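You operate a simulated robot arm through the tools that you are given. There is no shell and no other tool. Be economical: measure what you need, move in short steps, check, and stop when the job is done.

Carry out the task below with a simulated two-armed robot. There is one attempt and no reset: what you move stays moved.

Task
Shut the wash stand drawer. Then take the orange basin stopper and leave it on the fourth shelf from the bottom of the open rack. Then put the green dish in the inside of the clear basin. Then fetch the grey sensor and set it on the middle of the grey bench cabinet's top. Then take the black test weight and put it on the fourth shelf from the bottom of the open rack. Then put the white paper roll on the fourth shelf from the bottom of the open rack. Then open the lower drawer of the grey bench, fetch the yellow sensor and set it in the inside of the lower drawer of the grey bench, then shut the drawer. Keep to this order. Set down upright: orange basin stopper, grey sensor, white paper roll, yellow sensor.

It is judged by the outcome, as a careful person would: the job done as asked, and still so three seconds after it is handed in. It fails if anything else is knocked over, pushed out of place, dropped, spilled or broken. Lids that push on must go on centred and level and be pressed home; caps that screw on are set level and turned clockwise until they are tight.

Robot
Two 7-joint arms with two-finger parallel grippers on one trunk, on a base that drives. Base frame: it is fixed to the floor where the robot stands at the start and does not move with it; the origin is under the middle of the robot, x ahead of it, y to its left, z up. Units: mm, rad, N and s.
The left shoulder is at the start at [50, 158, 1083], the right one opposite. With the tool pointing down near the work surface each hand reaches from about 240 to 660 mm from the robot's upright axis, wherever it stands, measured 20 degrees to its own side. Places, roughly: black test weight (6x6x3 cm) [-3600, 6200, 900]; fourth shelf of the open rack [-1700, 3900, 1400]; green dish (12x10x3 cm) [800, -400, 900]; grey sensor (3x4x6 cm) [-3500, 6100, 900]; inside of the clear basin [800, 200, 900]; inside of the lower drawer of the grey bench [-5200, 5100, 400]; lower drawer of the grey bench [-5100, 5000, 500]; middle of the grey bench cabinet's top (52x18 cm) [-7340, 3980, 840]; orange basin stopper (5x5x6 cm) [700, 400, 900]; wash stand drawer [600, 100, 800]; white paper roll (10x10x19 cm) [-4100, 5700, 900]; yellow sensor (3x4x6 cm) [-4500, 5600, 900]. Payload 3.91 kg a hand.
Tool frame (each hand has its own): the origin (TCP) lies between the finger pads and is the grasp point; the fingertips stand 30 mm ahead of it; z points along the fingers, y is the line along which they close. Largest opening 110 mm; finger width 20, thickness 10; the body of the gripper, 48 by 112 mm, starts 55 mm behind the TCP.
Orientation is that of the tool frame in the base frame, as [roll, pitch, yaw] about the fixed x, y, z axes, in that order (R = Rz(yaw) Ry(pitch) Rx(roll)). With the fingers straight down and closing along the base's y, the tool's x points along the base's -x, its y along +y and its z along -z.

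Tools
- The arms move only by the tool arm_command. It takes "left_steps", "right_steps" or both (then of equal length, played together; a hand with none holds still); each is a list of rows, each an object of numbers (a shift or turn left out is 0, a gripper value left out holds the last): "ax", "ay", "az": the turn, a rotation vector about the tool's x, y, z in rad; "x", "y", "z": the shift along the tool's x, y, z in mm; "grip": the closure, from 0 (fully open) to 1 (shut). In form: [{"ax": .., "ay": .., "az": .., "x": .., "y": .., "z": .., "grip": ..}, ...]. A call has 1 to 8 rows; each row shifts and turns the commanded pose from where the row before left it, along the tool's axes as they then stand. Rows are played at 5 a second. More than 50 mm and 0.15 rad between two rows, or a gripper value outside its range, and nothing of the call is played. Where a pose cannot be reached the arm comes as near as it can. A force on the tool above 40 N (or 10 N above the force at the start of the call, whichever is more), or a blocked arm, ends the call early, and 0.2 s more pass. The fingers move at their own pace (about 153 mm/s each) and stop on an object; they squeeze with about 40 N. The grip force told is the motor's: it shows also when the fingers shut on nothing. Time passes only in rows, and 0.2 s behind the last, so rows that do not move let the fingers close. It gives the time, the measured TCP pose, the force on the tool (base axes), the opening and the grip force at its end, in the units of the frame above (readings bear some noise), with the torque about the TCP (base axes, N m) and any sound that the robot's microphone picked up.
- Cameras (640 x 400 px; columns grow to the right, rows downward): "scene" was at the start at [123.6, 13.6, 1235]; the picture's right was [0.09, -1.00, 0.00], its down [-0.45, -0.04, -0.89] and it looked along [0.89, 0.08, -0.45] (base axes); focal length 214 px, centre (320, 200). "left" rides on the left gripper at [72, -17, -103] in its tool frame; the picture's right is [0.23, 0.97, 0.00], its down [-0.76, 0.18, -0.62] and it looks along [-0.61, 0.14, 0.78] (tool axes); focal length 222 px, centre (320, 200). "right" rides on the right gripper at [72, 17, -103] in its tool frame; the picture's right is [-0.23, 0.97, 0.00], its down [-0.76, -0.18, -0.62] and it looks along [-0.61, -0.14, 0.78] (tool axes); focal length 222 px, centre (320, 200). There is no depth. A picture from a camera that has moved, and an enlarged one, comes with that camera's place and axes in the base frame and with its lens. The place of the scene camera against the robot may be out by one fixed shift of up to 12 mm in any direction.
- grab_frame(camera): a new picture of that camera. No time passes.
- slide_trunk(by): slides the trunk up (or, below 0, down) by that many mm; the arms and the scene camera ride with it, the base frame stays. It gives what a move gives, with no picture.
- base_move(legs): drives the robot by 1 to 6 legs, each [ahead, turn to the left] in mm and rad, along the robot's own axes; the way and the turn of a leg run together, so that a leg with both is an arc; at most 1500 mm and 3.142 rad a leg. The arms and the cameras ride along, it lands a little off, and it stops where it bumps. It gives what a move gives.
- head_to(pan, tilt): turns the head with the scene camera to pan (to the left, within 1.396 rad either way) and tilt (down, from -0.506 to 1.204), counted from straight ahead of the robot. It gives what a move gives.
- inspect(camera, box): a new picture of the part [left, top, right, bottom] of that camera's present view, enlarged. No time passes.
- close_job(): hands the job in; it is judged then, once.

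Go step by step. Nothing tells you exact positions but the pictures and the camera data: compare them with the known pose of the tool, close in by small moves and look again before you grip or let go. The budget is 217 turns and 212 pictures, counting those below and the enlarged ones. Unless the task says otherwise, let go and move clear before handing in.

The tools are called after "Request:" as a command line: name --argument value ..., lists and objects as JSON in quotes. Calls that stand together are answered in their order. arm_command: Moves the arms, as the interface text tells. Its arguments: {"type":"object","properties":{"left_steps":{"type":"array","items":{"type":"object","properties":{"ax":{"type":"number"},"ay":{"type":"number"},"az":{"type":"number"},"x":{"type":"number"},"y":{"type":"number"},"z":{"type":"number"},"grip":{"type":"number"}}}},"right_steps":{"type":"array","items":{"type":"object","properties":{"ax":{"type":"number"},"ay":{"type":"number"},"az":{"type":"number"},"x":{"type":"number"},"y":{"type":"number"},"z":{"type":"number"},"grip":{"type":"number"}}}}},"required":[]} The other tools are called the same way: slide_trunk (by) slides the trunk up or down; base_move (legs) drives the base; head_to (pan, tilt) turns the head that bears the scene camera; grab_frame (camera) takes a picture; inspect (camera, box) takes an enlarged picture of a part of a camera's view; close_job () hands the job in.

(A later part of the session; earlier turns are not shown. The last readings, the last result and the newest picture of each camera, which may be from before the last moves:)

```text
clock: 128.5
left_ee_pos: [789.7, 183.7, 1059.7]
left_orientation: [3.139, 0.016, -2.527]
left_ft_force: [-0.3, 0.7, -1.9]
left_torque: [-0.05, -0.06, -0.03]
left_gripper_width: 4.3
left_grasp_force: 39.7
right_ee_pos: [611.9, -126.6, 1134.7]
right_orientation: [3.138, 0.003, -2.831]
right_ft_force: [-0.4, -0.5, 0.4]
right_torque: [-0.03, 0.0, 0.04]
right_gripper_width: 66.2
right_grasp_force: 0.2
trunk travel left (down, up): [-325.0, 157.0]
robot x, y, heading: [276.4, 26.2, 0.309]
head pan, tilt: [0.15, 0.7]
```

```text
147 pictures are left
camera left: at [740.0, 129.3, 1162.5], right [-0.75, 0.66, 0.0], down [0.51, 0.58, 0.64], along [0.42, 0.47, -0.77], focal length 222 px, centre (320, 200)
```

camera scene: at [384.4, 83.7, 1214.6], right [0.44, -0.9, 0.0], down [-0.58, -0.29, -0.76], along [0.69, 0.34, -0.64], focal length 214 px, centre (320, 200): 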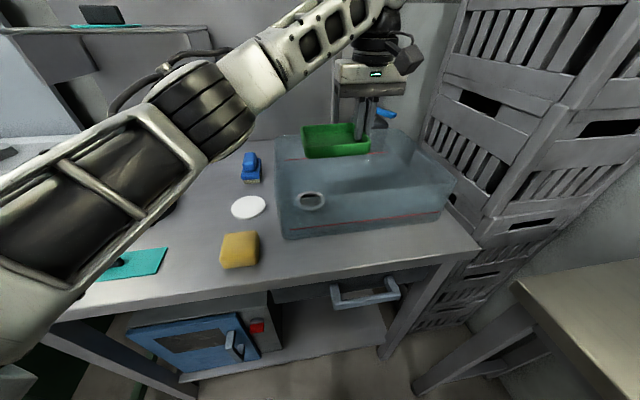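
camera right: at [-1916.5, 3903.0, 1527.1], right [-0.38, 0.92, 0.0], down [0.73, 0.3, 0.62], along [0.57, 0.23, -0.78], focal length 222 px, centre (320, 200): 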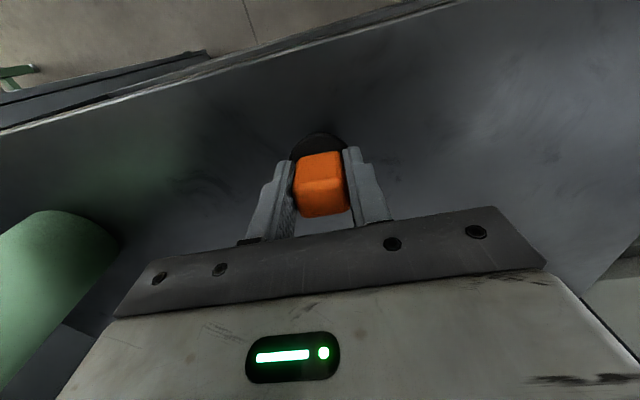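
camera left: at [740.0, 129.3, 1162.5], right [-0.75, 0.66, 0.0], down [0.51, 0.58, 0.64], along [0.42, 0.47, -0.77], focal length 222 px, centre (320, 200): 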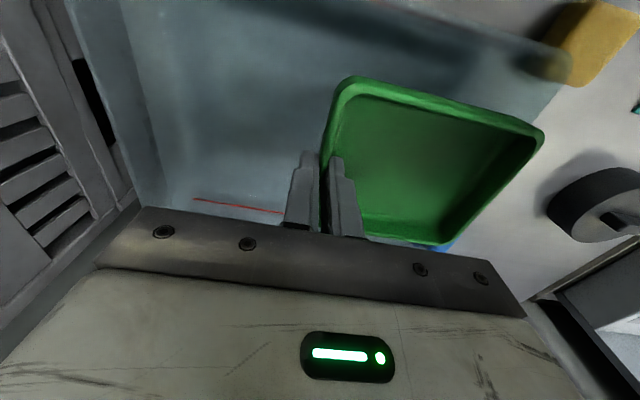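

The dish is over the basin but a bit close to its left side, so I'll shift 40 mm right and start lowering.

Request:
arm_command --left_steps '[{"y": -40}, {"x": -8}, {"z": 35}, {"z": 35}]'

Request:
grab_frame --camera "scene"

Request:
grab_frame --camera "left"

```text
clock: 129.5
left_ee_pos: [811.9, 151.5, 991.0]
left_orientation: [-3.14, 0.016, -2.525]
left_ft_force: [-0.2, 0.7, -1.5]
left_torque: [-0.1, -0.1, 0.02]
left_gripper_width: 4.3
left_grasp_force: 39.8
left hand out of reach, approached as far as the arm can: row 2
right_ee_pos: [613.1, -126.1, 1133.9]
right_orientation: [3.141, -0.001, -2.831]
right_ft_force: [1.1, -0.7, 0.1]
right_torque: [0.02, 0.0, -0.04]
right_gripper_width: 66.2
right_grasp_force: 0.1
trunk travel left (down, up): [-325.0, 157.0]
robot x, y, heading: [273.7, 29.8, 0.311]
head pan, tilt: [0.15, 0.7]
```

```text
146 pictures are left
camera scene: at [384.6, 83.7, 1214.6], right [0.44, -0.9, 0.0], down [-0.58, -0.29, -0.76], along [0.69, 0.34, -0.64], focal length 214 px, centre (320, 200)
```

scene: 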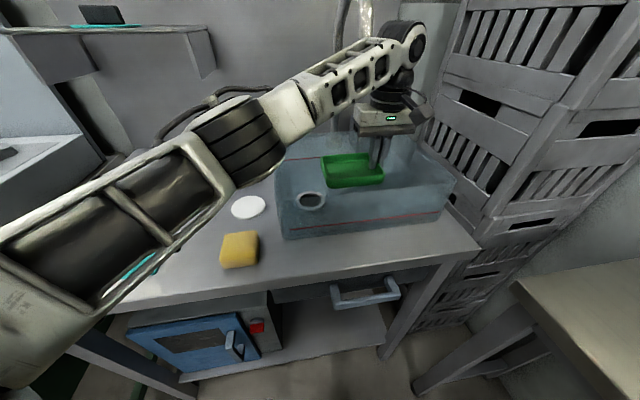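

```text
145 pictures are left
camera left: at [762.9, 95.7, 1093.1], right [-0.75, 0.66, 0.0], down [0.51, 0.58, 0.64], along [0.42, 0.47, -0.77], focal length 222 px, centre (320, 200)
```

left: 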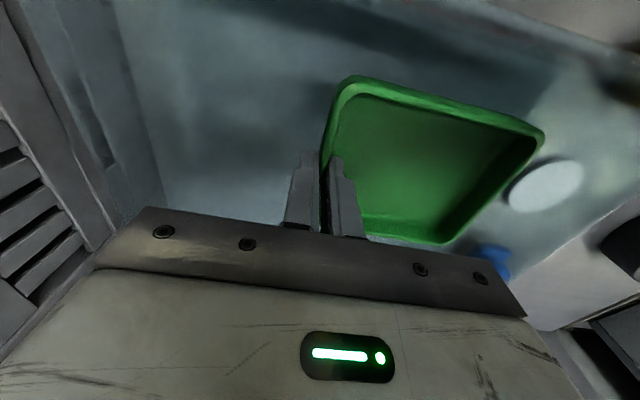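

The dish is well inside the basin outline. I'll lower on slowly to the floor.

Request:
arm_command --left_steps '[{"z": 30}, {"z": 25}, {"z": 10}, {"z": 4}, {"z": 4}, {"z": 4}, {"z": 3}]'

Request:
inspect --camera "scene" --box '[260, 90, 480, 250]'

```text
clock: 131.1
left_ee_pos: [813.8, 150.7, 911.0]
left_orientation: [-3.14, 0.018, -2.526]
left_ft_force: [0.5, -1.0, 0.7]
left_torque: [0.24, 0.05, 0.0]
left_gripper_width: 4.2
left_grasp_force: 40.2
right_ee_pos: [612.7, -126.9, 1134.8]
right_orientation: [3.14, 0.002, -2.832]
right_ft_force: [-0.3, -0.3, 0.0]
right_torque: [0.02, -0.04, 0.0]
right_gripper_width: 66.2
right_grasp_force: 0.1
trunk travel left (down, up): [-325.0, 157.0]
robot x, y, heading: [277.1, 30.3, 0.309]
head pan, tilt: [0.15, 0.7]
```

```text
2.50 times, centred on (370, 170) of scene
camera zoom: at [384.1, 83.3, 1214.8], right [0.44, -0.9, 0.0], down [-0.58, -0.29, -0.77], along [0.69, 0.34, -0.64], focal length 536 px, centre (195, 275)
```

zoom: 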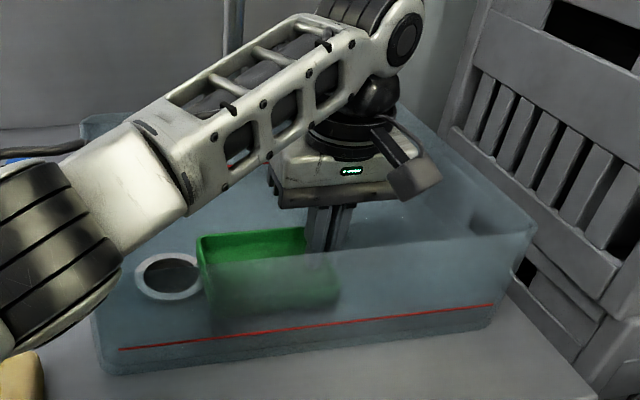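

Request:
arm_command --left_steps '[{"z": 2}, {"z": 2}, {"z": 2}, {"z": 2}]'

```text
clock: 132.1
left_ee_pos: [812.0, 150.4, 903.4]
left_orientation: [-3.141, 0.019, -2.525]
left_ft_force: [2.6, -4.0, 10.1]
left_torque: [0.78, 0.21, -0.03]
left_gripper_width: 5.4
left_grasp_force: 40.7
right_ee_pos: [611.3, -127.3, 1135.7]
right_orientation: [3.138, 0.002, -2.832]
right_ft_force: [0.4, -0.6, 0.2]
right_torque: [-0.01, 0.0, 0.01]
right_gripper_width: 66.1
right_grasp_force: 0.0
trunk travel left (down, up): [-325.0, 157.0]
robot x, y, heading: [278.7, 26.4, 0.309]
head pan, tilt: [0.15, 0.7]
```

Contact at 10 N. I'll release and lift straight out.

Request:
arm_command --left_steps '[{"grip": 0.7}, {}, {"z": -15}, {"z": -30}, {"z": -45}, {"z": -45}, {"z": -45}]'

Request:
grab_frame --camera "scene"

Request:
grab_frame --camera "left"

```text
clock: 133.7
left_ee_pos: [812.1, 150.7, 1058.6]
left_orientation: [-3.141, 0.015, -2.525]
left_ft_force: [0.8, 0.8, -0.1]
left_torque: [-0.01, 0.0, -0.02]
left_gripper_width: 32.9
left_grasp_force: 0.1
left hand out of reach, approached as far as the arm can: row 7
right_ee_pos: [612.7, -125.8, 1135.1]
right_orientation: [3.14, 0.001, -2.832]
right_ft_force: [-0.2, 0.3, -0.8]
right_torque: [0.01, -0.01, -0.05]
right_gripper_width: 66.0
right_grasp_force: 0.0
trunk travel left (down, up): [-325.0, 157.0]
robot x, y, heading: [275.5, 29.5, 0.305]
head pan, tilt: [0.15, 0.7]
```

```text
143 pictures are left
camera scene: at [384.7, 83.9, 1214.5], right [0.44, -0.9, 0.0], down [-0.58, -0.29, -0.76], along [0.69, 0.34, -0.64], focal length 214 px, centre (320, 200)
```

scene: 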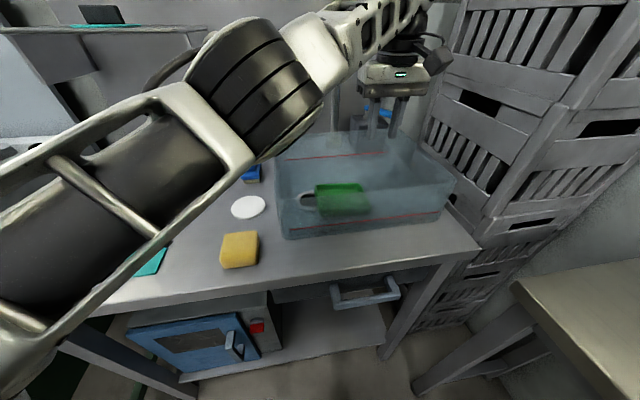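

```text
142 pictures are left
camera left: at [763.6, 95.5, 1160.7], right [-0.75, 0.66, 0.0], down [0.51, 0.58, 0.63], along [0.42, 0.47, -0.77], focal length 222 px, centre (320, 200)
```

left: 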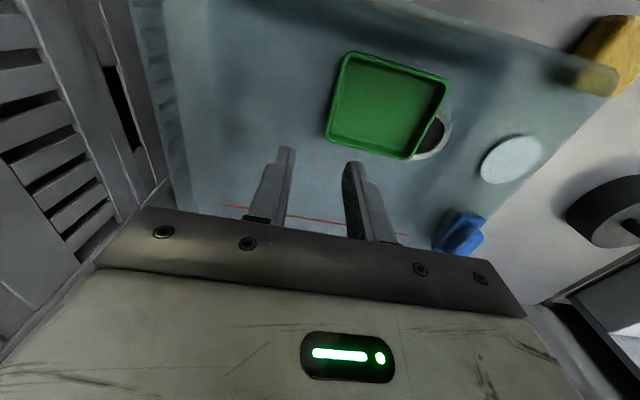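

The dish rests flat inside the basin. Next is the grey sensor, so I'll pull the hand back, raise the trunk a little for clearance, and drive back along the aisle.

Request:
arm_command --left_steps '[{"x": 40, "z": -20}, {"x": 45}, {"x": 45}, {"x": 45}, {"x": 45}, {"x": 45}]' --right_steps '[{"x": 20}, {"x": 20}, {}, {}, {}, {}]'

Request:
base_move --legs '[[-450, 0.0], [0, 1.885]]'

Request:
slide_trunk --by 120

Request:
base_move --legs '[[1500, 0.0], [1500, 0.0], [1500, 0.0]]'

Request:
head_to --pan 0.0 --tilt 0.3

Request:
grab_frame --camera "scene"

```text
clock: 135.1
left_ee_pos: [590.8, -4.1, 1073.9]
left_orientation: [-3.14, 0.015, -2.523]
left_ft_force: [-0.6, -0.3, -0.6]
left_torque: [-0.01, 0.02, 0.01]
left_gripper_width: 33.1
left_grasp_force: 0.1
right_ee_pos: [574.3, -139.2, 1136.5]
right_orientation: [3.14, 0.003, -2.831]
right_ft_force: [0.2, 0.5, -0.5]
right_torque: [0.0, 0.03, 0.01]
right_gripper_width: 66.2
right_grasp_force: 0.1
trunk travel left (down, up): [-325.0, 157.0]
robot x, y, heading: [279.9, 31.1, 0.307]
head pan, tilt: [0.15, 0.7]
```

```text
clock: 142.4
left_ee_pos: [-233.6, 198.8, 1075.2]
left_orientation: [3.141, 0.015, -0.626]
left_ft_force: [-0.5, -0.3, -0.4]
left_torque: [0.01, 0.03, -0.01]
left_gripper_width: 33.0
left_grasp_force: 0.1
right_ee_pos: [-99.8, 225.5, 1134.9]
right_orientation: [3.14, 0.001, -0.932]
right_ft_force: [0.2, 0.9, -0.4]
right_torque: [-0.02, -0.03, 0.01]
right_gripper_width: 65.9
right_grasp_force: 0.0
trunk travel left (down, up): [-325.0, 157.0]
robot x, y, heading: [-161.7, -110.5, 2.207]
head pan, tilt: [0.15, 0.7]
```

```text
clock: 143.9
left_ee_pos: [-235.5, 199.5, 1194.4]
left_orientation: [3.14, 0.015, -0.626]
left_ft_force: [-0.5, -0.3, 0.8]
left_torque: [0.02, -0.02, 0.02]
left_gripper_width: 33.0
left_grasp_force: 0.1
right_ee_pos: [-99.3, 225.8, 1254.8]
right_orientation: [3.139, 0.001, -0.931]
right_ft_force: [0.0, 0.2, -0.2]
right_torque: [0.01, 0.03, -0.03]
right_gripper_width: 66.0
right_grasp_force: 0.1
trunk travel left (down, up): [-445.0, 37.0]
robot x, y, heading: [-162.9, -108.9, 2.209]
head pan, tilt: [0.15, 0.7]
```

```text
clock: 165.7
left_ee_pos: [-2977.8, 3857.3, 1195.1]
left_orientation: [3.14, 0.015, -0.599]
left_ft_force: [0.2, -0.5, 0.8]
left_torque: [-0.01, 0.0, -0.03]
left_gripper_width: 32.9
left_grasp_force: 0.0
right_ee_pos: [-2844.9, 3887.5, 1256.7]
right_orientation: [3.141, 0.003, -0.904]
right_ft_force: [-0.3, 0.5, -0.5]
right_torque: [-0.01, 0.03, -0.03]
right_gripper_width: 66.1
right_grasp_force: 0.1
trunk travel left (down, up): [-445.0, 37.0]
robot x, y, heading: [-2896.1, 3551.9, 2.23]
head pan, tilt: [0.15, 0.7]
```

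```text
clock: 166.6
left_ee_pos: [-2977.6, 3857.9, 1194.4]
left_orientation: [3.14, 0.015, -0.599]
left_ft_force: [-0.3, 0.1, -0.3]
left_torque: [-0.01, 0.0, -0.01]
left_gripper_width: 33.0
left_grasp_force: 0.1
right_ee_pos: [-2843.7, 3887.9, 1255.3]
right_orientation: [3.138, 0.003, -0.905]
right_ft_force: [-0.2, 1.0, 0.0]
right_torque: [-0.02, 0.01, 0.02]
right_gripper_width: 66.1
right_grasp_force: 0.1
trunk travel left (down, up): [-445.0, 37.0]
robot x, y, heading: [-2897.8, 3548.5, 2.236]
head pan, tilt: [0.0, 0.3]
```

```text
141 pictures are left
camera scene: at [-2987.7, 3661.0, 1370.7], right [0.79, 0.62, 0.0], down [0.18, -0.23, -0.96], along [-0.59, 0.75, -0.3], focal length 214 px, centre (320, 200)
```

scene: 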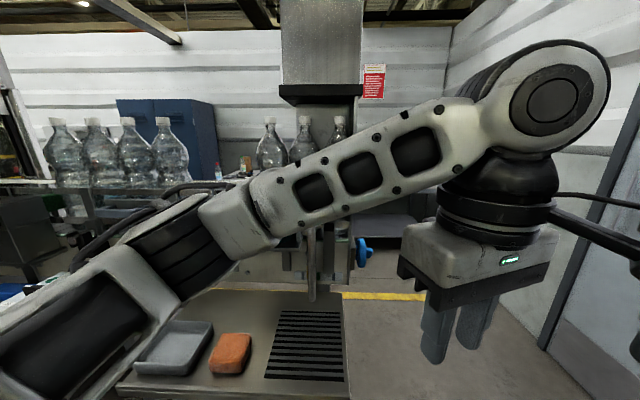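

A filling station stands in the aisle ahead, and I've drifted left. I'll turn right to pass between it and the wall, and look before going.

Request:
base_move --legs '[[0, -0.7]]'

Request:
head_to --pan 0.4 --tilt 0.35

Request:
grab_frame --camera "scene"

```text
clock: 168.9
left_ee_pos: [-2762.4, 3838.1, 1195.2]
left_orientation: [-3.14, 0.017, -1.293]
left_ft_force: [-0.1, 0.0, 1.3]
left_torque: [0.02, 0.02, 0.04]
left_gripper_width: 33.1
left_grasp_force: 0.0
right_ee_pos: [-2640.5, 3774.2, 1254.7]
right_orientation: [3.141, 0.001, -1.6]
right_ft_force: [-0.4, -0.3, -0.3]
right_torque: [-0.01, 0.02, 0.0]
right_gripper_width: 65.9
right_grasp_force: 0.1
trunk travel left (down, up): [-445.0, 37.0]
robot x, y, heading: [-2898.4, 3546.8, 1.54]
head pan, tilt: [0.0, 0.3]
```

```text
clock: 169.7
left_ee_pos: [-2763.4, 3837.9, 1194.7]
left_orientation: [-3.141, 0.017, -1.293]
left_ft_force: [0.0, 0.1, -0.1]
left_torque: [0.01, 0.01, -0.01]
left_gripper_width: 33.1
left_grasp_force: 0.0
right_ee_pos: [-2640.7, 3774.8, 1256.3]
right_orientation: [3.139, 0.001, -1.601]
right_ft_force: [0.7, 1.6, -0.5]
right_torque: [-0.02, 0.0, -0.02]
right_gripper_width: 66.0
right_grasp_force: 0.0
trunk travel left (down, up): [-445.0, 37.0]
robot x, y, heading: [-2900.1, 3551.3, 1.538]
head pan, tilt: [0.4, 0.351]
```

```text
140 pictures are left
camera scene: at [-2937.8, 3682.8, 1366.1], right [0.93, 0.36, 0.0], down [0.12, -0.32, -0.94], along [-0.34, 0.88, -0.34], focal length 214 px, centre (320, 200)
```

scene: 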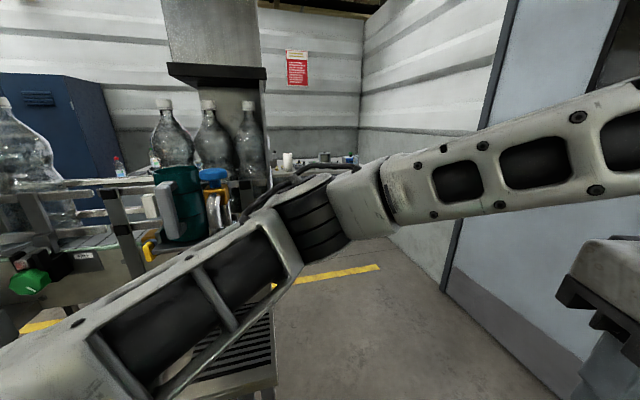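

Request:
base_move --legs '[[0, -0.32], [740, 0.0], [0, 0.97]]'

Request:
head_to --pan 0.2 --tilt 0.3

Request:
grab_frame --camera "scene"

```text
clock: 177.2
left_ee_pos: [-2701.9, 4542.5, 1195.9]
left_orientation: [3.141, 0.016, -0.672]
left_ft_force: [0.1, -0.4, -0.4]
left_torque: [0.02, 0.02, 0.0]
left_gripper_width: 33.0
left_grasp_force: 0.1
right_ee_pos: [-2566.4, 4562.8, 1254.8]
right_orientation: [3.141, 0.0, -0.98]
right_ft_force: [-0.4, -0.4, 0.1]
right_torque: [-0.02, 0.01, 0.0]
right_gripper_width: 65.8
right_grasp_force: 0.1
trunk travel left (down, up): [-445.0, 37.0]
robot x, y, heading: [-2644.3, 4232.3, 2.158]
head pan, tilt: [0.4, 0.351]
```

```text
clock: 177.9
left_ee_pos: [-2701.9, 4542.1, 1194.3]
left_orientation: [-3.141, 0.015, -0.671]
left_ft_force: [-0.3, -0.5, 0.2]
left_torque: [-0.03, -0.01, 0.0]
left_gripper_width: 33.0
left_grasp_force: 0.1
right_ee_pos: [-2566.5, 4561.6, 1255.7]
right_orientation: [3.14, 0.002, -0.978]
right_ft_force: [-0.4, 0.1, 1.5]
right_torque: [0.05, 0.0, 0.03]
right_gripper_width: 66.3
right_grasp_force: 0.0
trunk travel left (down, up): [-445.0, 37.0]
robot x, y, heading: [-2644.1, 4226.2, 2.164]
head pan, tilt: [0.201, 0.3]
```

```text
139 pictures are left
camera scene: at [-2741.3, 4333.9, 1370.8], right [0.7, 0.71, 0.0], down [0.21, -0.21, -0.96], along [-0.68, 0.67, -0.3], focal length 214 px, centre (320, 200)
```

scene: 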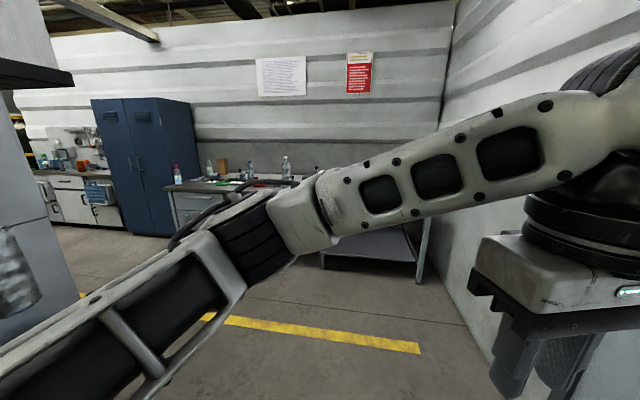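

The end-wall bench is ahead and the way is free. I'll swing the left hand back to its own side, which is blocking my view, then continue.

Request:
arm_command --left_steps '[{"y": 45, "az": 0.05}, {"y": 45, "az": 0.05}, {"y": 45, "az": 0.05}, {"y": 45, "az": 0.05}, {"y": 45, "az": 0.05}, {"y": 45, "az": 0.05}, {"y": 45}]'

Request:
base_move --legs '[[0, 0.03], [900, 0.0]]'

Request:
head_to --pan 0.0 --tilt 0.35

Request:
grab_frame --camera "scene"

```text
clock: 179.5
left_ee_pos: [-2932.6, 4327.8, 1194.9]
left_orientation: [3.138, 0.015, -0.974]
left_ft_force: [-0.4, -0.1, 0.7]
left_torque: [0.0, -0.03, 0.02]
left_gripper_width: 32.8
left_grasp_force: 0.0
right_ee_pos: [-2567.9, 4561.5, 1255.9]
right_orientation: [3.141, 0.002, -0.98]
right_ft_force: [-0.3, 0.0, 0.4]
right_torque: [0.01, -0.01, 0.02]
right_gripper_width: 65.7
right_grasp_force: 0.1
trunk travel left (down, up): [-445.0, 37.0]
robot x, y, heading: [-2644.1, 4227.1, 2.164]
head pan, tilt: [0.201, 0.3]
```

```text
clock: 184.6
left_ee_pos: [-3442.4, 5062.9, 1194.7]
left_orientation: [3.136, 0.015, -0.97]
left_ft_force: [0.5, -0.5, 0.5]
left_torque: [0.0, 0.02, -0.01]
left_gripper_width: 33.0
left_grasp_force: 0.1
right_ee_pos: [-3077.5, 5295.7, 1255.3]
right_orientation: [3.14, 0.001, -0.976]
right_ft_force: [-0.2, 0.1, 0.3]
right_torque: [-0.01, -0.02, -0.02]
right_gripper_width: 66.1
right_grasp_force: 0.0
trunk travel left (down, up): [-445.0, 37.0]
robot x, y, heading: [-3154.6, 4962.1, 2.17]
head pan, tilt: [0.201, 0.3]
```

```text
clock: 185.3
left_ee_pos: [-3441.7, 5064.3, 1194.4]
left_orientation: [3.136, 0.016, -0.968]
left_ft_force: [-0.1, -0.2, -0.1]
left_torque: [0.01, 0.02, 0.02]
left_gripper_width: 32.9
left_grasp_force: 0.1
right_ee_pos: [-3076.3, 5296.5, 1255.2]
right_orientation: [3.139, 0.001, -0.976]
right_ft_force: [-0.6, 0.2, -0.8]
right_torque: [0.0, 0.04, 0.01]
right_gripper_width: 66.1
right_grasp_force: 0.1
trunk travel left (down, up): [-445.0, 37.0]
robot x, y, heading: [-3154.4, 4963.3, 2.166]
head pan, tilt: [0.0, 0.351]
```

```text
138 pictures are left
camera scene: at [-3237.2, 5078.8, 1366.1], right [0.83, 0.56, 0.0], down [0.19, -0.28, -0.94], along [-0.53, 0.78, -0.34], focal length 214 px, centre (320, 200)
```

scene: 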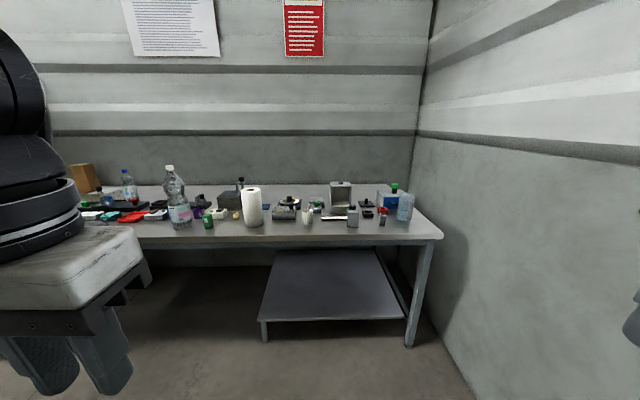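

Request:
inspect --camera "scene" --box '[270, 160, 450, 250]'

Request:
inspect --camera "scene" --box '[60, 150, 290, 265]'

```text
3.56 times, centred on (360, 205) of scene
camera zoom: at [-3237.2, 5078.8, 1366.1], right [0.83, 0.56, 0.0], down [0.19, -0.28, -0.94], along [-0.53, 0.78, -0.34], focal length 763 px, centre (178, 182)
```

zoom: 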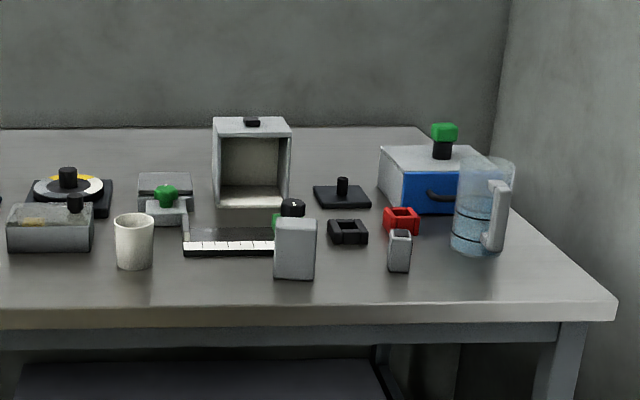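

```text
2.78 times, centred on (175, 208) of scene
camera zoom: at [-3237.2, 5078.8, 1366.1], right [0.83, 0.56, 0.0], down [0.19, -0.28, -0.94], along [-0.53, 0.78, -0.34], focal length 597 px, centre (724, 179)
```

zoom: 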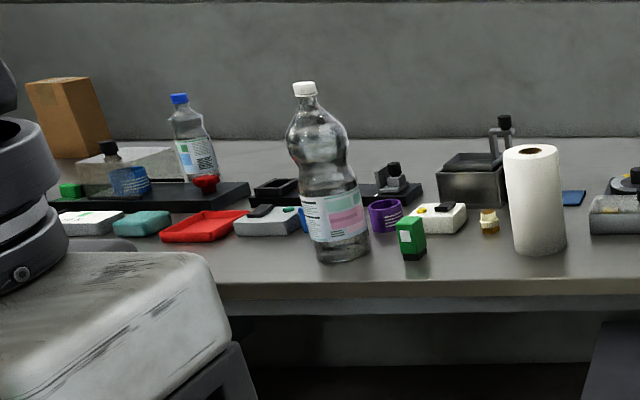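

The grey sensor is the small grey box near the bench's right end, about (-3543, 6119). I'll drive up so it is in front of my right hand.

Request:
base_move --legs '[[0, -0.3], [580, 0.0], [0, 0.32]]'

Request:
slide_trunk --by -80

Request:
head_to --pan -0.2 --tilt 0.65

Request:
grab_frame --camera "scene"

Request:
grab_frame --camera "right"

```text
clock: 190.6
left_ee_pos: [-3623.0, 5607.9, 1194.5]
left_orientation: [3.137, 0.016, -0.927]
left_ft_force: [-0.2, -0.2, 0.4]
left_torque: [0.0, 0.0, -0.04]
left_gripper_width: 33.0
left_grasp_force: 0.1
right_ee_pos: [-3266.8, 5855.8, 1254.9]
right_orientation: [3.139, -0.001, -0.933]
right_ft_force: [-0.5, 0.5, 0.0]
right_torque: [0.01, 0.01, -0.02]
right_gripper_width: 66.1
right_grasp_force: 0.0
trunk travel left (down, up): [-445.0, 37.0]
robot x, y, heading: [-3329.3, 5520.8, 2.209]
head pan, tilt: [0.0, 0.351]
```

```text
clock: 191.8
left_ee_pos: [-3620.8, 5607.1, 1114.3]
left_orientation: [3.136, 0.016, -0.927]
left_ft_force: [0.5, -0.3, 0.7]
left_torque: [0.02, -0.01, -0.01]
left_gripper_width: 33.0
left_grasp_force: 0.0
right_ee_pos: [-3266.2, 5855.5, 1175.0]
right_orientation: [3.141, 0.001, -0.935]
right_ft_force: [0.0, 0.3, 0.1]
right_torque: [0.01, -0.01, -0.01]
right_gripper_width: 66.1
right_grasp_force: 0.0
trunk travel left (down, up): [-365.0, 117.0]
robot x, y, heading: [-3331.8, 5525.9, 2.21]
head pan, tilt: [0.0, 0.351]
```

```text
clock: 192.6
left_ee_pos: [-3623.3, 5607.8, 1114.8]
left_orientation: [3.136, 0.015, -0.927]
left_ft_force: [0.7, -0.4, 0.1]
left_torque: [-0.04, 0.01, 0.0]
left_gripper_width: 32.9
left_grasp_force: 0.1
right_ee_pos: [-3265.7, 5856.2, 1175.1]
right_orientation: [3.14, 0.0, -0.934]
right_ft_force: [1.0, -0.9, -0.2]
right_torque: [-0.02, 0.0, 0.0]
right_gripper_width: 66.2
right_grasp_force: 0.1
trunk travel left (down, up): [-365.0, 117.0]
robot x, y, heading: [-3327.5, 5521.3, 2.204]
head pan, tilt: [-0.201, 0.649]
```

```text
135 pictures are left
camera scene: at [-3397.6, 5636.7, 1259.1], right [0.91, 0.42, 0.0], down [0.26, -0.55, -0.8], along [-0.34, 0.72, -0.6], focal length 214 px, centre (320, 200)
```

scene: 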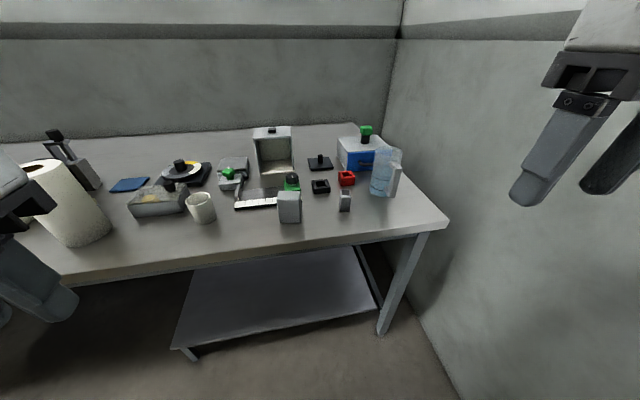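

```text
134 pictures are left
camera right: at [-3236.0, 5788.0, 1279.7], right [-0.92, -0.4, 0.0], down [-0.31, 0.72, 0.62], along [-0.25, 0.57, -0.78], focal length 222 px, centre (320, 200)
```

right: 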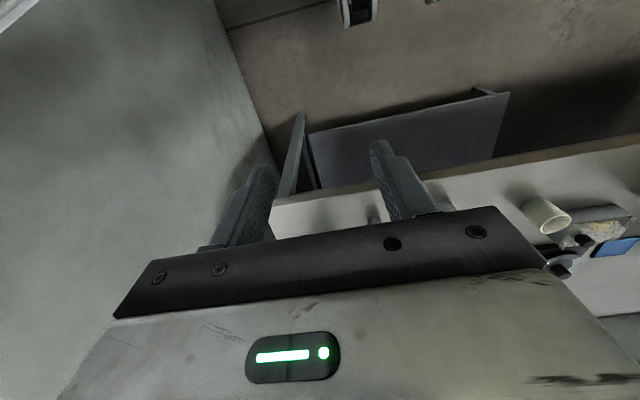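

The sensor is at about (-3532, 6081). I'll drive 70 mm closer and bring the right hand over it.

Request:
base_move --legs '[[70, 0.0]]'

Request:
arm_command --right_steps '[{"x": -40, "y": 12}, {"x": -40, "y": 12}, {"x": -40, "y": 12}, {"x": -40, "y": 12}, {"x": -40, "y": 12, "z": 15}, {"x": -30, "y": 12, "z": 30}, {"z": 40}]'

Request:
grab_frame --camera "scene"

Request:
grab_frame --camera "right"

```text
clock: 193.6
left_ee_pos: [-3663.1, 5663.3, 1114.8]
left_orientation: [3.137, 0.014, -0.927]
left_ft_force: [-0.5, 0.0, -0.1]
left_torque: [0.01, -0.04, 0.03]
left_gripper_width: 33.0
left_grasp_force: 0.0
right_ee_pos: [-3307.1, 5912.5, 1174.7]
right_orientation: [3.141, 0.001, -0.934]
right_ft_force: [0.2, 0.0, 0.5]
right_torque: [-0.02, 0.0, 0.01]
right_gripper_width: 65.8
right_grasp_force: 0.0
trunk travel left (down, up): [-365.0, 117.0]
robot x, y, heading: [-3367.6, 5578.0, 2.203]
head pan, tilt: [-0.201, 0.649]
```

```text
clock: 195.2
left_ee_pos: [-3661.7, 5664.5, 1114.6]
left_orientation: [3.137, 0.017, -0.927]
left_ft_force: [0.5, -0.2, 0.2]
left_torque: [0.01, 0.01, 0.0]
left_gripper_width: 33.2
left_grasp_force: 0.1
right_ee_pos: [-3502.1, 6054.3, 1090.0]
right_orientation: [3.139, 0.002, -0.933]
right_ft_force: [0.7, 0.6, -0.4]
right_torque: [-0.05, 0.03, -0.05]
right_gripper_width: 65.9
right_grasp_force: 0.1
trunk travel left (down, up): [-365.0, 117.0]
robot x, y, heading: [-3371.1, 5576.1, 2.208]
head pan, tilt: [-0.201, 0.649]
```

```text
133 pictures are left
camera scene: at [-3438.8, 5693.2, 1259.0], right [0.91, 0.42, 0.0], down [0.26, -0.55, -0.8], along [-0.34, 0.72, -0.6], focal length 214 px, centre (320, 200)
```

scene: 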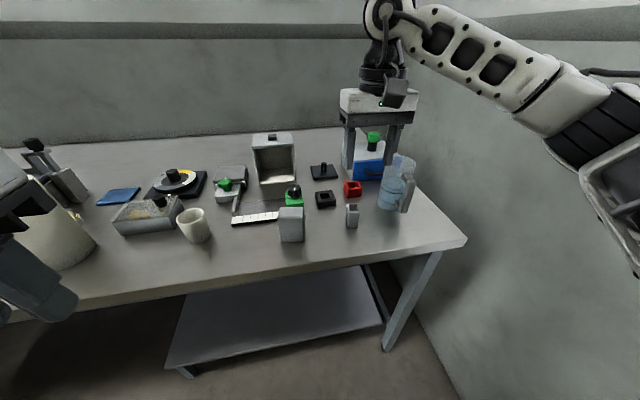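

```text
132 pictures are left
camera right: at [-3472.0, 5987.1, 1194.3], right [-0.92, -0.4, 0.0], down [-0.31, 0.72, 0.62], along [-0.25, 0.57, -0.78], focal length 222 px, centre (320, 200)
```

right: 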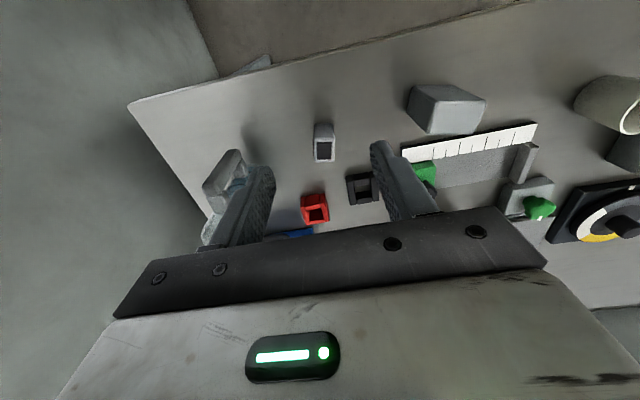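

Request:
arm_command --right_steps '[{"x": -28, "y": -4}, {"x": -27, "y": -4}, {"z": 45}, {"z": 45}]'

Request:
grab_frame --camera "right"

Request:
inspect --camera "scene" --box '[260, 120, 460, 260]'

```text
clock: 196.2
left_ee_pos: [-3662.7, 5663.3, 1115.3]
left_orientation: [3.135, 0.016, -0.925]
left_ft_force: [-0.1, -0.2, -0.4]
left_torque: [-0.03, -0.01, 0.02]
left_gripper_width: 33.1
left_grasp_force: 0.0
right_ee_pos: [-3530.7, 6099.9, 999.3]
right_orientation: [3.14, 0.001, -0.934]
right_ft_force: [0.3, 0.6, 0.0]
right_torque: [0.0, 0.0, 0.02]
right_gripper_width: 65.9
right_grasp_force: 0.0
trunk travel left (down, up): [-365.0, 117.0]
robot x, y, heading: [-3371.7, 5577.5, 2.209]
head pan, tilt: [-0.201, 0.649]
```

```text
131 pictures are left
camera right: at [-3501.3, 6032.1, 1103.0], right [-0.92, -0.4, 0.0], down [-0.31, 0.72, 0.62], along [-0.25, 0.57, -0.78], focal length 222 px, centre (320, 200)
```

right: 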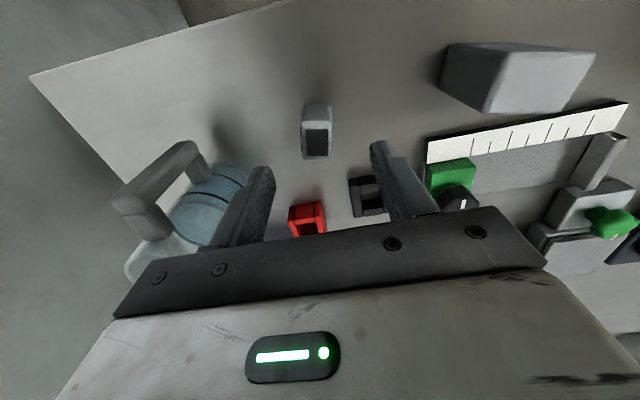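

```text
2.86 times, centred on (360, 190) of scene
camera zoom: at [-3439.1, 5693.1, 1259.0], right [0.91, 0.42, 0.0], down [0.26, -0.55, -0.8], along [-0.34, 0.72, -0.6], focal length 613 px, centre (206, 229)
```

zoom: 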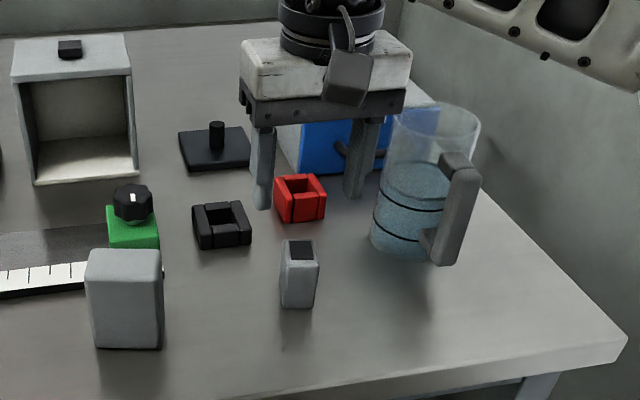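

The sensor is centred under the hand and clear of the jug. I'll lower and grip it.

Request:
arm_command --right_steps '[{"z": 40, "y": -2}, {"z": 30}, {"z": 18}, {"grip": 1}, {}, {}]'

Request:
grab_frame --camera "right"

```text
clock: 197.6
left_ee_pos: [-3662.5, 5663.8, 1114.8]
left_orientation: [3.136, 0.016, -0.928]
left_ft_force: [0.6, -0.1, 0.1]
left_torque: [-0.01, 0.01, 0.0]
left_gripper_width: 33.1
left_grasp_force: 0.1
right_ee_pos: [-3526.5, 6103.8, 910.5]
right_orientation: [3.139, 0.002, -0.934]
right_ft_force: [0.7, -0.7, 0.7]
right_torque: [0.04, 0.01, -0.05]
right_gripper_width: 28.8
right_grasp_force: 39.6
trunk travel left (down, up): [-365.0, 117.0]
robot x, y, heading: [-3371.5, 5577.0, 2.213]
head pan, tilt: [-0.201, 0.649]
```

```text
129 pictures are left
camera right: at [-3496.5, 6036.0, 1015.4], right [-0.92, -0.4, 0.0], down [-0.31, 0.72, 0.62], along [-0.25, 0.57, -0.78], focal length 222 px, centre (320, 200)
```

right: 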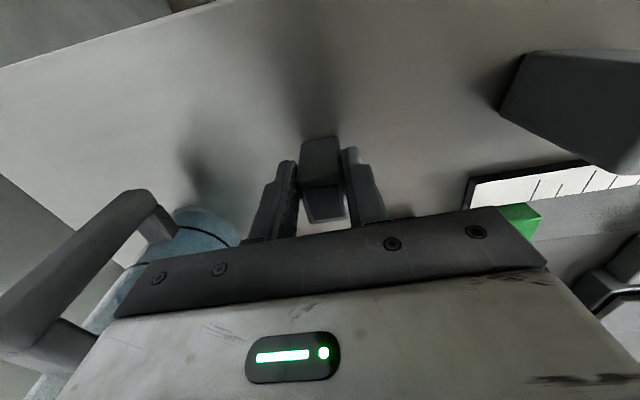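

Gripped. Lift straight up, retract, and take a look around toward the grey bench cabinet.

Request:
arm_command --right_steps '[{"z": -20}, {"z": -45}, {"z": -45}, {"z": -45}, {"z": -45}, {"x": 45}, {"x": 45}, {"x": 45}]'

Request:
head_to --pan 1.0 --tilt 0.3

Request:
grab_frame --camera "scene"

Request:
grab_frame --camera "right"

```text
clock: 199.4
left_ee_pos: [-3662.9, 5663.6, 1114.4]
left_orientation: [3.136, 0.015, -0.926]
left_ft_force: [-0.3, 1.2, -0.7]
left_torque: [0.01, 0.01, 0.01]
left_gripper_width: 33.2
left_grasp_force: 0.1
right_ee_pos: [-3449.9, 5995.5, 1114.6]
right_orientation: [3.141, 0.001, -0.934]
right_ft_force: [-0.5, -0.1, -0.6]
right_torque: [0.02, 0.0, 0.01]
right_gripper_width: 29.0
right_grasp_force: 40.2
trunk travel left (down, up): [-365.0, 117.0]
robot x, y, heading: [-3371.4, 5576.9, 2.205]
head pan, tilt: [-0.201, 0.649]
```

```text
clock: 200.8
left_ee_pos: [-3662.7, 5665.3, 1114.4]
left_orientation: [3.137, 0.016, -0.926]
left_ft_force: [0.6, -0.5, 0.2]
left_torque: [-0.03, -0.02, 0.01]
left_gripper_width: 33.0
left_grasp_force: 0.1
right_ee_pos: [-3450.3, 5997.8, 1112.8]
right_orientation: [3.14, 0.001, -0.934]
right_ft_force: [-0.1, 0.3, -0.8]
right_torque: [0.02, -0.01, 0.0]
right_gripper_width: 28.9
right_grasp_force: 40.4
trunk travel left (down, up): [-365.0, 117.0]
robot x, y, heading: [-3369.6, 5579.0, 2.204]
head pan, tilt: [1.0, 0.3]
```

```text
128 pictures are left
camera scene: at [-3495.6, 5608.2, 1290.7], right [-0.07, 1.0, 0.0], down [0.3, 0.02, -0.96], along [-0.95, -0.06, -0.3], focal length 214 px, centre (320, 200)
```

scene: 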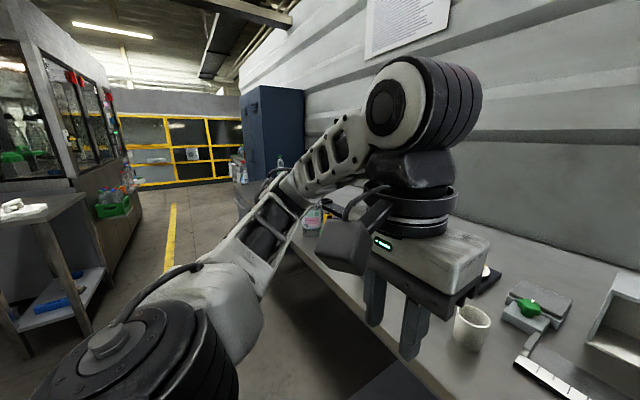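

```text
127 pictures are left
camera right: at [-3420.3, 5929.7, 1218.0], right [-0.92, -0.4, 0.0], down [-0.31, 0.72, 0.62], along [-0.25, 0.57, -0.78], focal length 222 px, centre (320, 200)
```

right: 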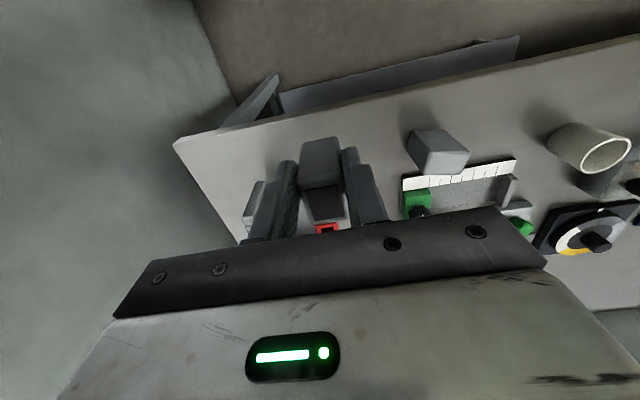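

The sensor is secure. I'll back off, turn left along the aisle, raise the trunk a little, and drive toward the bench cabinet, looking as I go.

Request:
base_move --legs '[[-110, 0.0], [0, 1.57]]'

Request:
head_to --pan 0.0 --tilt 0.3

Request:
grab_frame --camera "scene"

```text
clock: 205.7
left_ee_pos: [-3405.2, 5202.2, 1114.5]
left_orientation: [3.136, 0.016, 0.603]
left_ft_force: [-0.4, -0.5, -0.7]
left_torque: [0.01, 0.03, -0.02]
left_gripper_width: 32.9
left_grasp_force: 0.2
right_ee_pos: [-3729.8, 5427.0, 1113.6]
right_orientation: [3.141, 0.001, 0.595]
right_ft_force: [-0.4, -0.6, -0.9]
right_torque: [0.03, -0.03, -0.01]
right_gripper_width: 28.9
right_grasp_force: 40.0
trunk travel left (down, up): [-365.0, 117.0]
robot x, y, heading: [-3301.6, 5490.2, -2.545]
head pan, tilt: [1.0, 0.3]
```

```text
clock: 207.0
left_ee_pos: [-3405.3, 5200.7, 1114.3]
left_orientation: [3.138, 0.015, 0.603]
left_ft_force: [0.0, -0.1, 0.1]
left_torque: [-0.03, 0.03, 0.01]
left_gripper_width: 33.0
left_grasp_force: 0.1
right_ee_pos: [-3728.1, 5428.7, 1113.8]
right_orientation: [3.14, 0.0, 0.595]
right_ft_force: [0.0, 0.0, 0.0]
right_torque: [0.03, -0.05, -0.01]
right_gripper_width: 29.0
right_grasp_force: 39.7
trunk travel left (down, up): [-365.0, 117.0]
robot x, y, heading: [-3304.8, 5490.5, -2.544]
head pan, tilt: [0.0, 0.3]
```

```text
126 pictures are left
camera scene: at [-3424.2, 5419.4, 1290.8], right [-0.56, 0.83, 0.0], down [0.24, 0.17, -0.96], along [-0.79, -0.54, -0.3], focal length 214 px, centre (320, 200)
```

scene: 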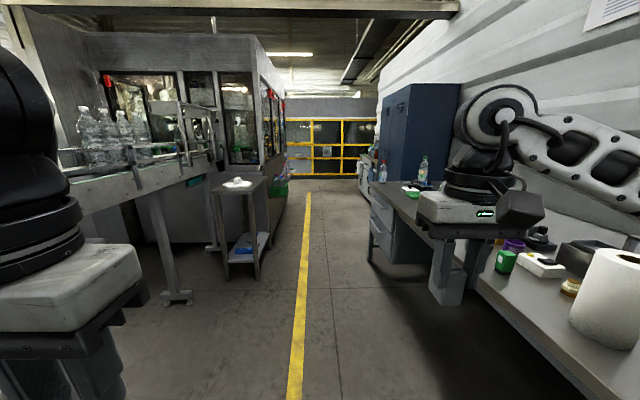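

Request:
base_move --legs '[[0, 0.03], [1500, 0.0], [1000, 0.0]]'

Request:
head_to --pan -0.4 --tilt 0.35

Request:
grab_frame --camera "scene"

```text
clock: 217.9
left_ee_pos: [-5091.7, 3896.7, 1115.8]
left_orientation: [3.127, 0.002, 0.704]
left_ft_force: [-0.3, -1.0, -0.8]
left_torque: [0.01, 0.02, 0.03]
left_gripper_width: 32.8
left_grasp_force: 0.0
right_ee_pos: [-5435.2, 4101.6, 1116.4]
right_orientation: [3.129, 0.011, 0.673]
right_ft_force: [0.2, 0.6, -0.6]
right_torque: [0.02, -0.04, 0.01]
right_gripper_width: 28.7
right_grasp_force: 40.2
trunk travel left (down, up): [-365.0, 117.0]
robot x, y, heading: [-5020.0, 4187.1, -2.464]
head pan, tilt: [0.0, 0.3]
stopped in leg 3: the robot was blocked; the commanded pose is now the measured one
```

```text
clock: 218.8
left_ee_pos: [-5090.8, 3895.8, 1114.8]
left_orientation: [3.13, 0.006, 0.705]
left_ft_force: [-0.4, -0.3, -0.1]
left_torque: [-0.04, 0.0, -0.01]
left_gripper_width: 33.0
left_grasp_force: 0.2
right_ee_pos: [-5434.6, 4100.6, 1117.4]
right_orientation: [3.132, 0.011, 0.674]
right_ft_force: [0.2, -0.2, -0.6]
right_torque: [0.01, 0.0, -0.01]
right_gripper_width: 28.7
right_grasp_force: 40.6
trunk travel left (down, up): [-365.0, 117.0]
robot x, y, heading: [-5021.5, 4184.6, -2.463]
head pan, tilt: [-0.4, 0.351]
```

```text
125 pictures are left
camera scene: at [-5144.8, 4153.4, 1287.3], right [-0.28, 0.96, -0.01], down [0.33, 0.08, -0.94], along [-0.9, -0.26, -0.33], focal length 214 px, centre (320, 200)
```

scene: 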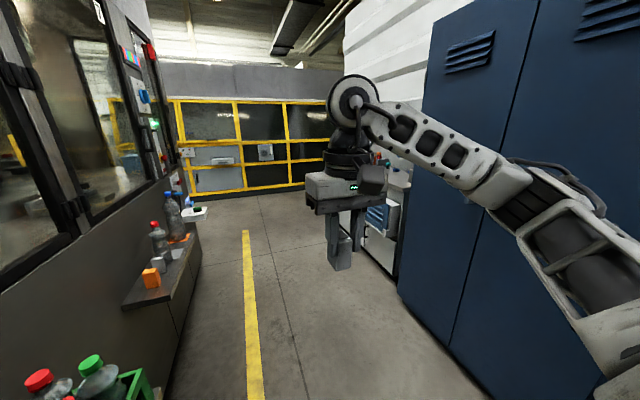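

The drive was blocked by something. I'll look left to see what I touched.

Request:
head_to --pan 0.7 --tilt 0.7

Request:
grab_frame --camera "scene"

Request:
grab_frame --camera "left"

Request:
head_to --pan 1.39 --tilt 0.6

Request:
grab_frame --camera "scene"

Request:
head_to --pan -1.3 --tilt 0.7

Request:
grab_frame --camera "scene"

```text
clock: 220.1
left_ee_pos: [-5090.5, 3897.2, 1115.5]
left_orientation: [3.13, 0.005, 0.702]
left_ft_force: [-0.1, 0.3, 0.2]
left_torque: [0.0, -0.02, 0.0]
left_gripper_width: 32.9
left_grasp_force: 0.1
right_ee_pos: [-5433.0, 4101.6, 1116.8]
right_orientation: [3.131, 0.014, 0.671]
right_ft_force: [1.0, 0.2, -0.9]
right_torque: [0.01, 0.0, -0.01]
right_gripper_width: 29.0
right_grasp_force: 40.0
trunk travel left (down, up): [-365.0, 117.0]
robot x, y, heading: [-5020.8, 4182.2, -2.463]
head pan, tilt: [0.7, 0.7]
```

```text
124 pictures are left
camera scene: at [-5071.1, 4095.1, 1256.5], right [-0.98, 0.19, 0.0], down [0.12, 0.62, -0.78], along [-0.15, -0.76, -0.63], focal length 214 px, centre (320, 200)
```

scene: 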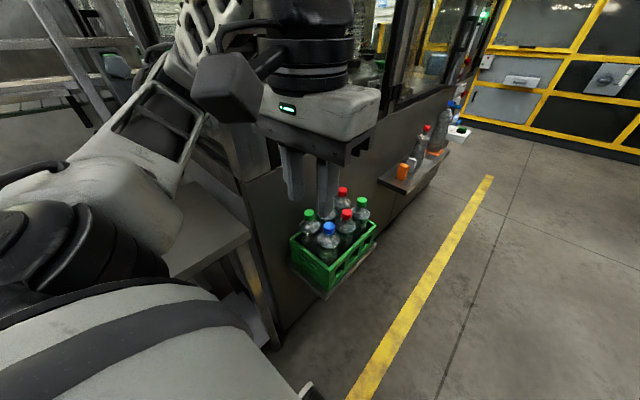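

```text
123 pictures are left
camera left: at [-5045.6, 3959.3, 1218.7], right [0.8, -0.6, 0.01], down [-0.47, -0.62, 0.63], along [-0.37, -0.51, -0.78], focal length 222 px, centre (320, 200)
```

left: 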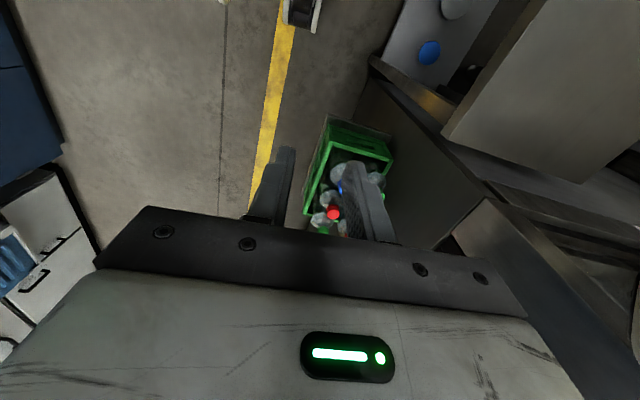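

```text
clock: 221.1
left_ee_pos: [-5090.8, 3896.0, 1115.4]
left_orientation: [3.13, 0.005, 0.704]
left_ft_force: [-0.1, 0.3, -1.1]
left_torque: [-0.03, -0.02, 0.02]
left_gripper_width: 32.7
left_grasp_force: 0.1
right_ee_pos: [-5434.0, 4100.7, 1118.6]
right_orientation: [3.133, 0.013, 0.672]
right_ft_force: [-0.1, -0.1, 0.0]
right_torque: [0.05, -0.02, 0.02]
right_gripper_width: 28.9
right_grasp_force: 39.6
trunk travel left (down, up): [-365.0, 117.0]
robot x, y, heading: [-5021.8, 4182.7, -2.463]
head pan, tilt: [1.389, 0.6]
```

```text
122 pictures are left
camera scene: at [-5012.6, 4100.7, 1264.7], right [-0.88, -0.48, 0.01], down [-0.27, 0.48, -0.83], along [0.39, -0.73, -0.56], focal length 214 px, centre (320, 200)
```

scene: 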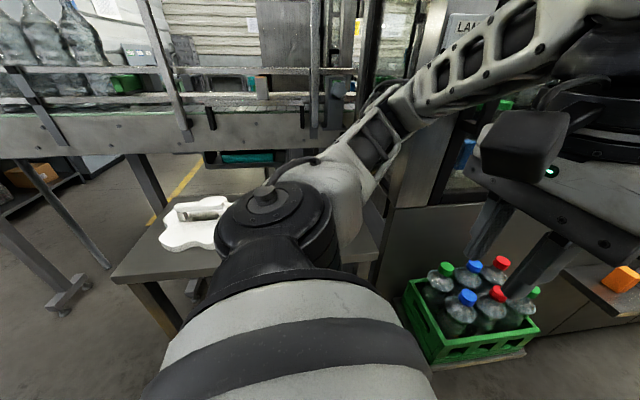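

```text
clock: 223.5
left_ee_pos: [-5090.8, 3895.6, 1115.7]
left_orientation: [3.131, 0.005, 0.702]
left_ft_force: [-0.4, -1.4, -1.0]
left_torque: [0.0, 0.02, -0.01]
left_gripper_width: 32.9
left_grasp_force: 0.1
right_ee_pos: [-5434.5, 4100.4, 1118.0]
right_orientation: [3.133, 0.014, 0.673]
right_ft_force: [-0.2, 0.3, -0.4]
right_torque: [0.03, 0.01, -0.02]
right_gripper_width: 28.8
right_grasp_force: 40.0
trunk travel left (down, up): [-365.0, 117.0]
robot x, y, heading: [-5022.5, 4183.2, -2.464]
head pan, tilt: [-1.3, 0.7]
```

```text
121 pictures are left
camera scene: at [-5123.6, 4227.7, 1254.9], right [0.58, 0.81, -0.02], down [0.52, -0.39, -0.76], along [-0.63, 0.44, -0.65], focal length 214 px, centre (320, 200)
```

scene: 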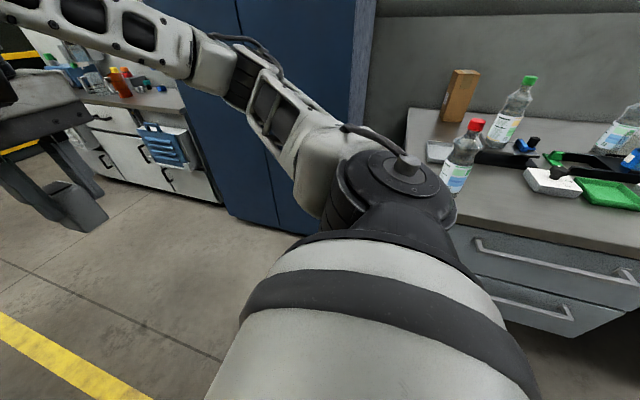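

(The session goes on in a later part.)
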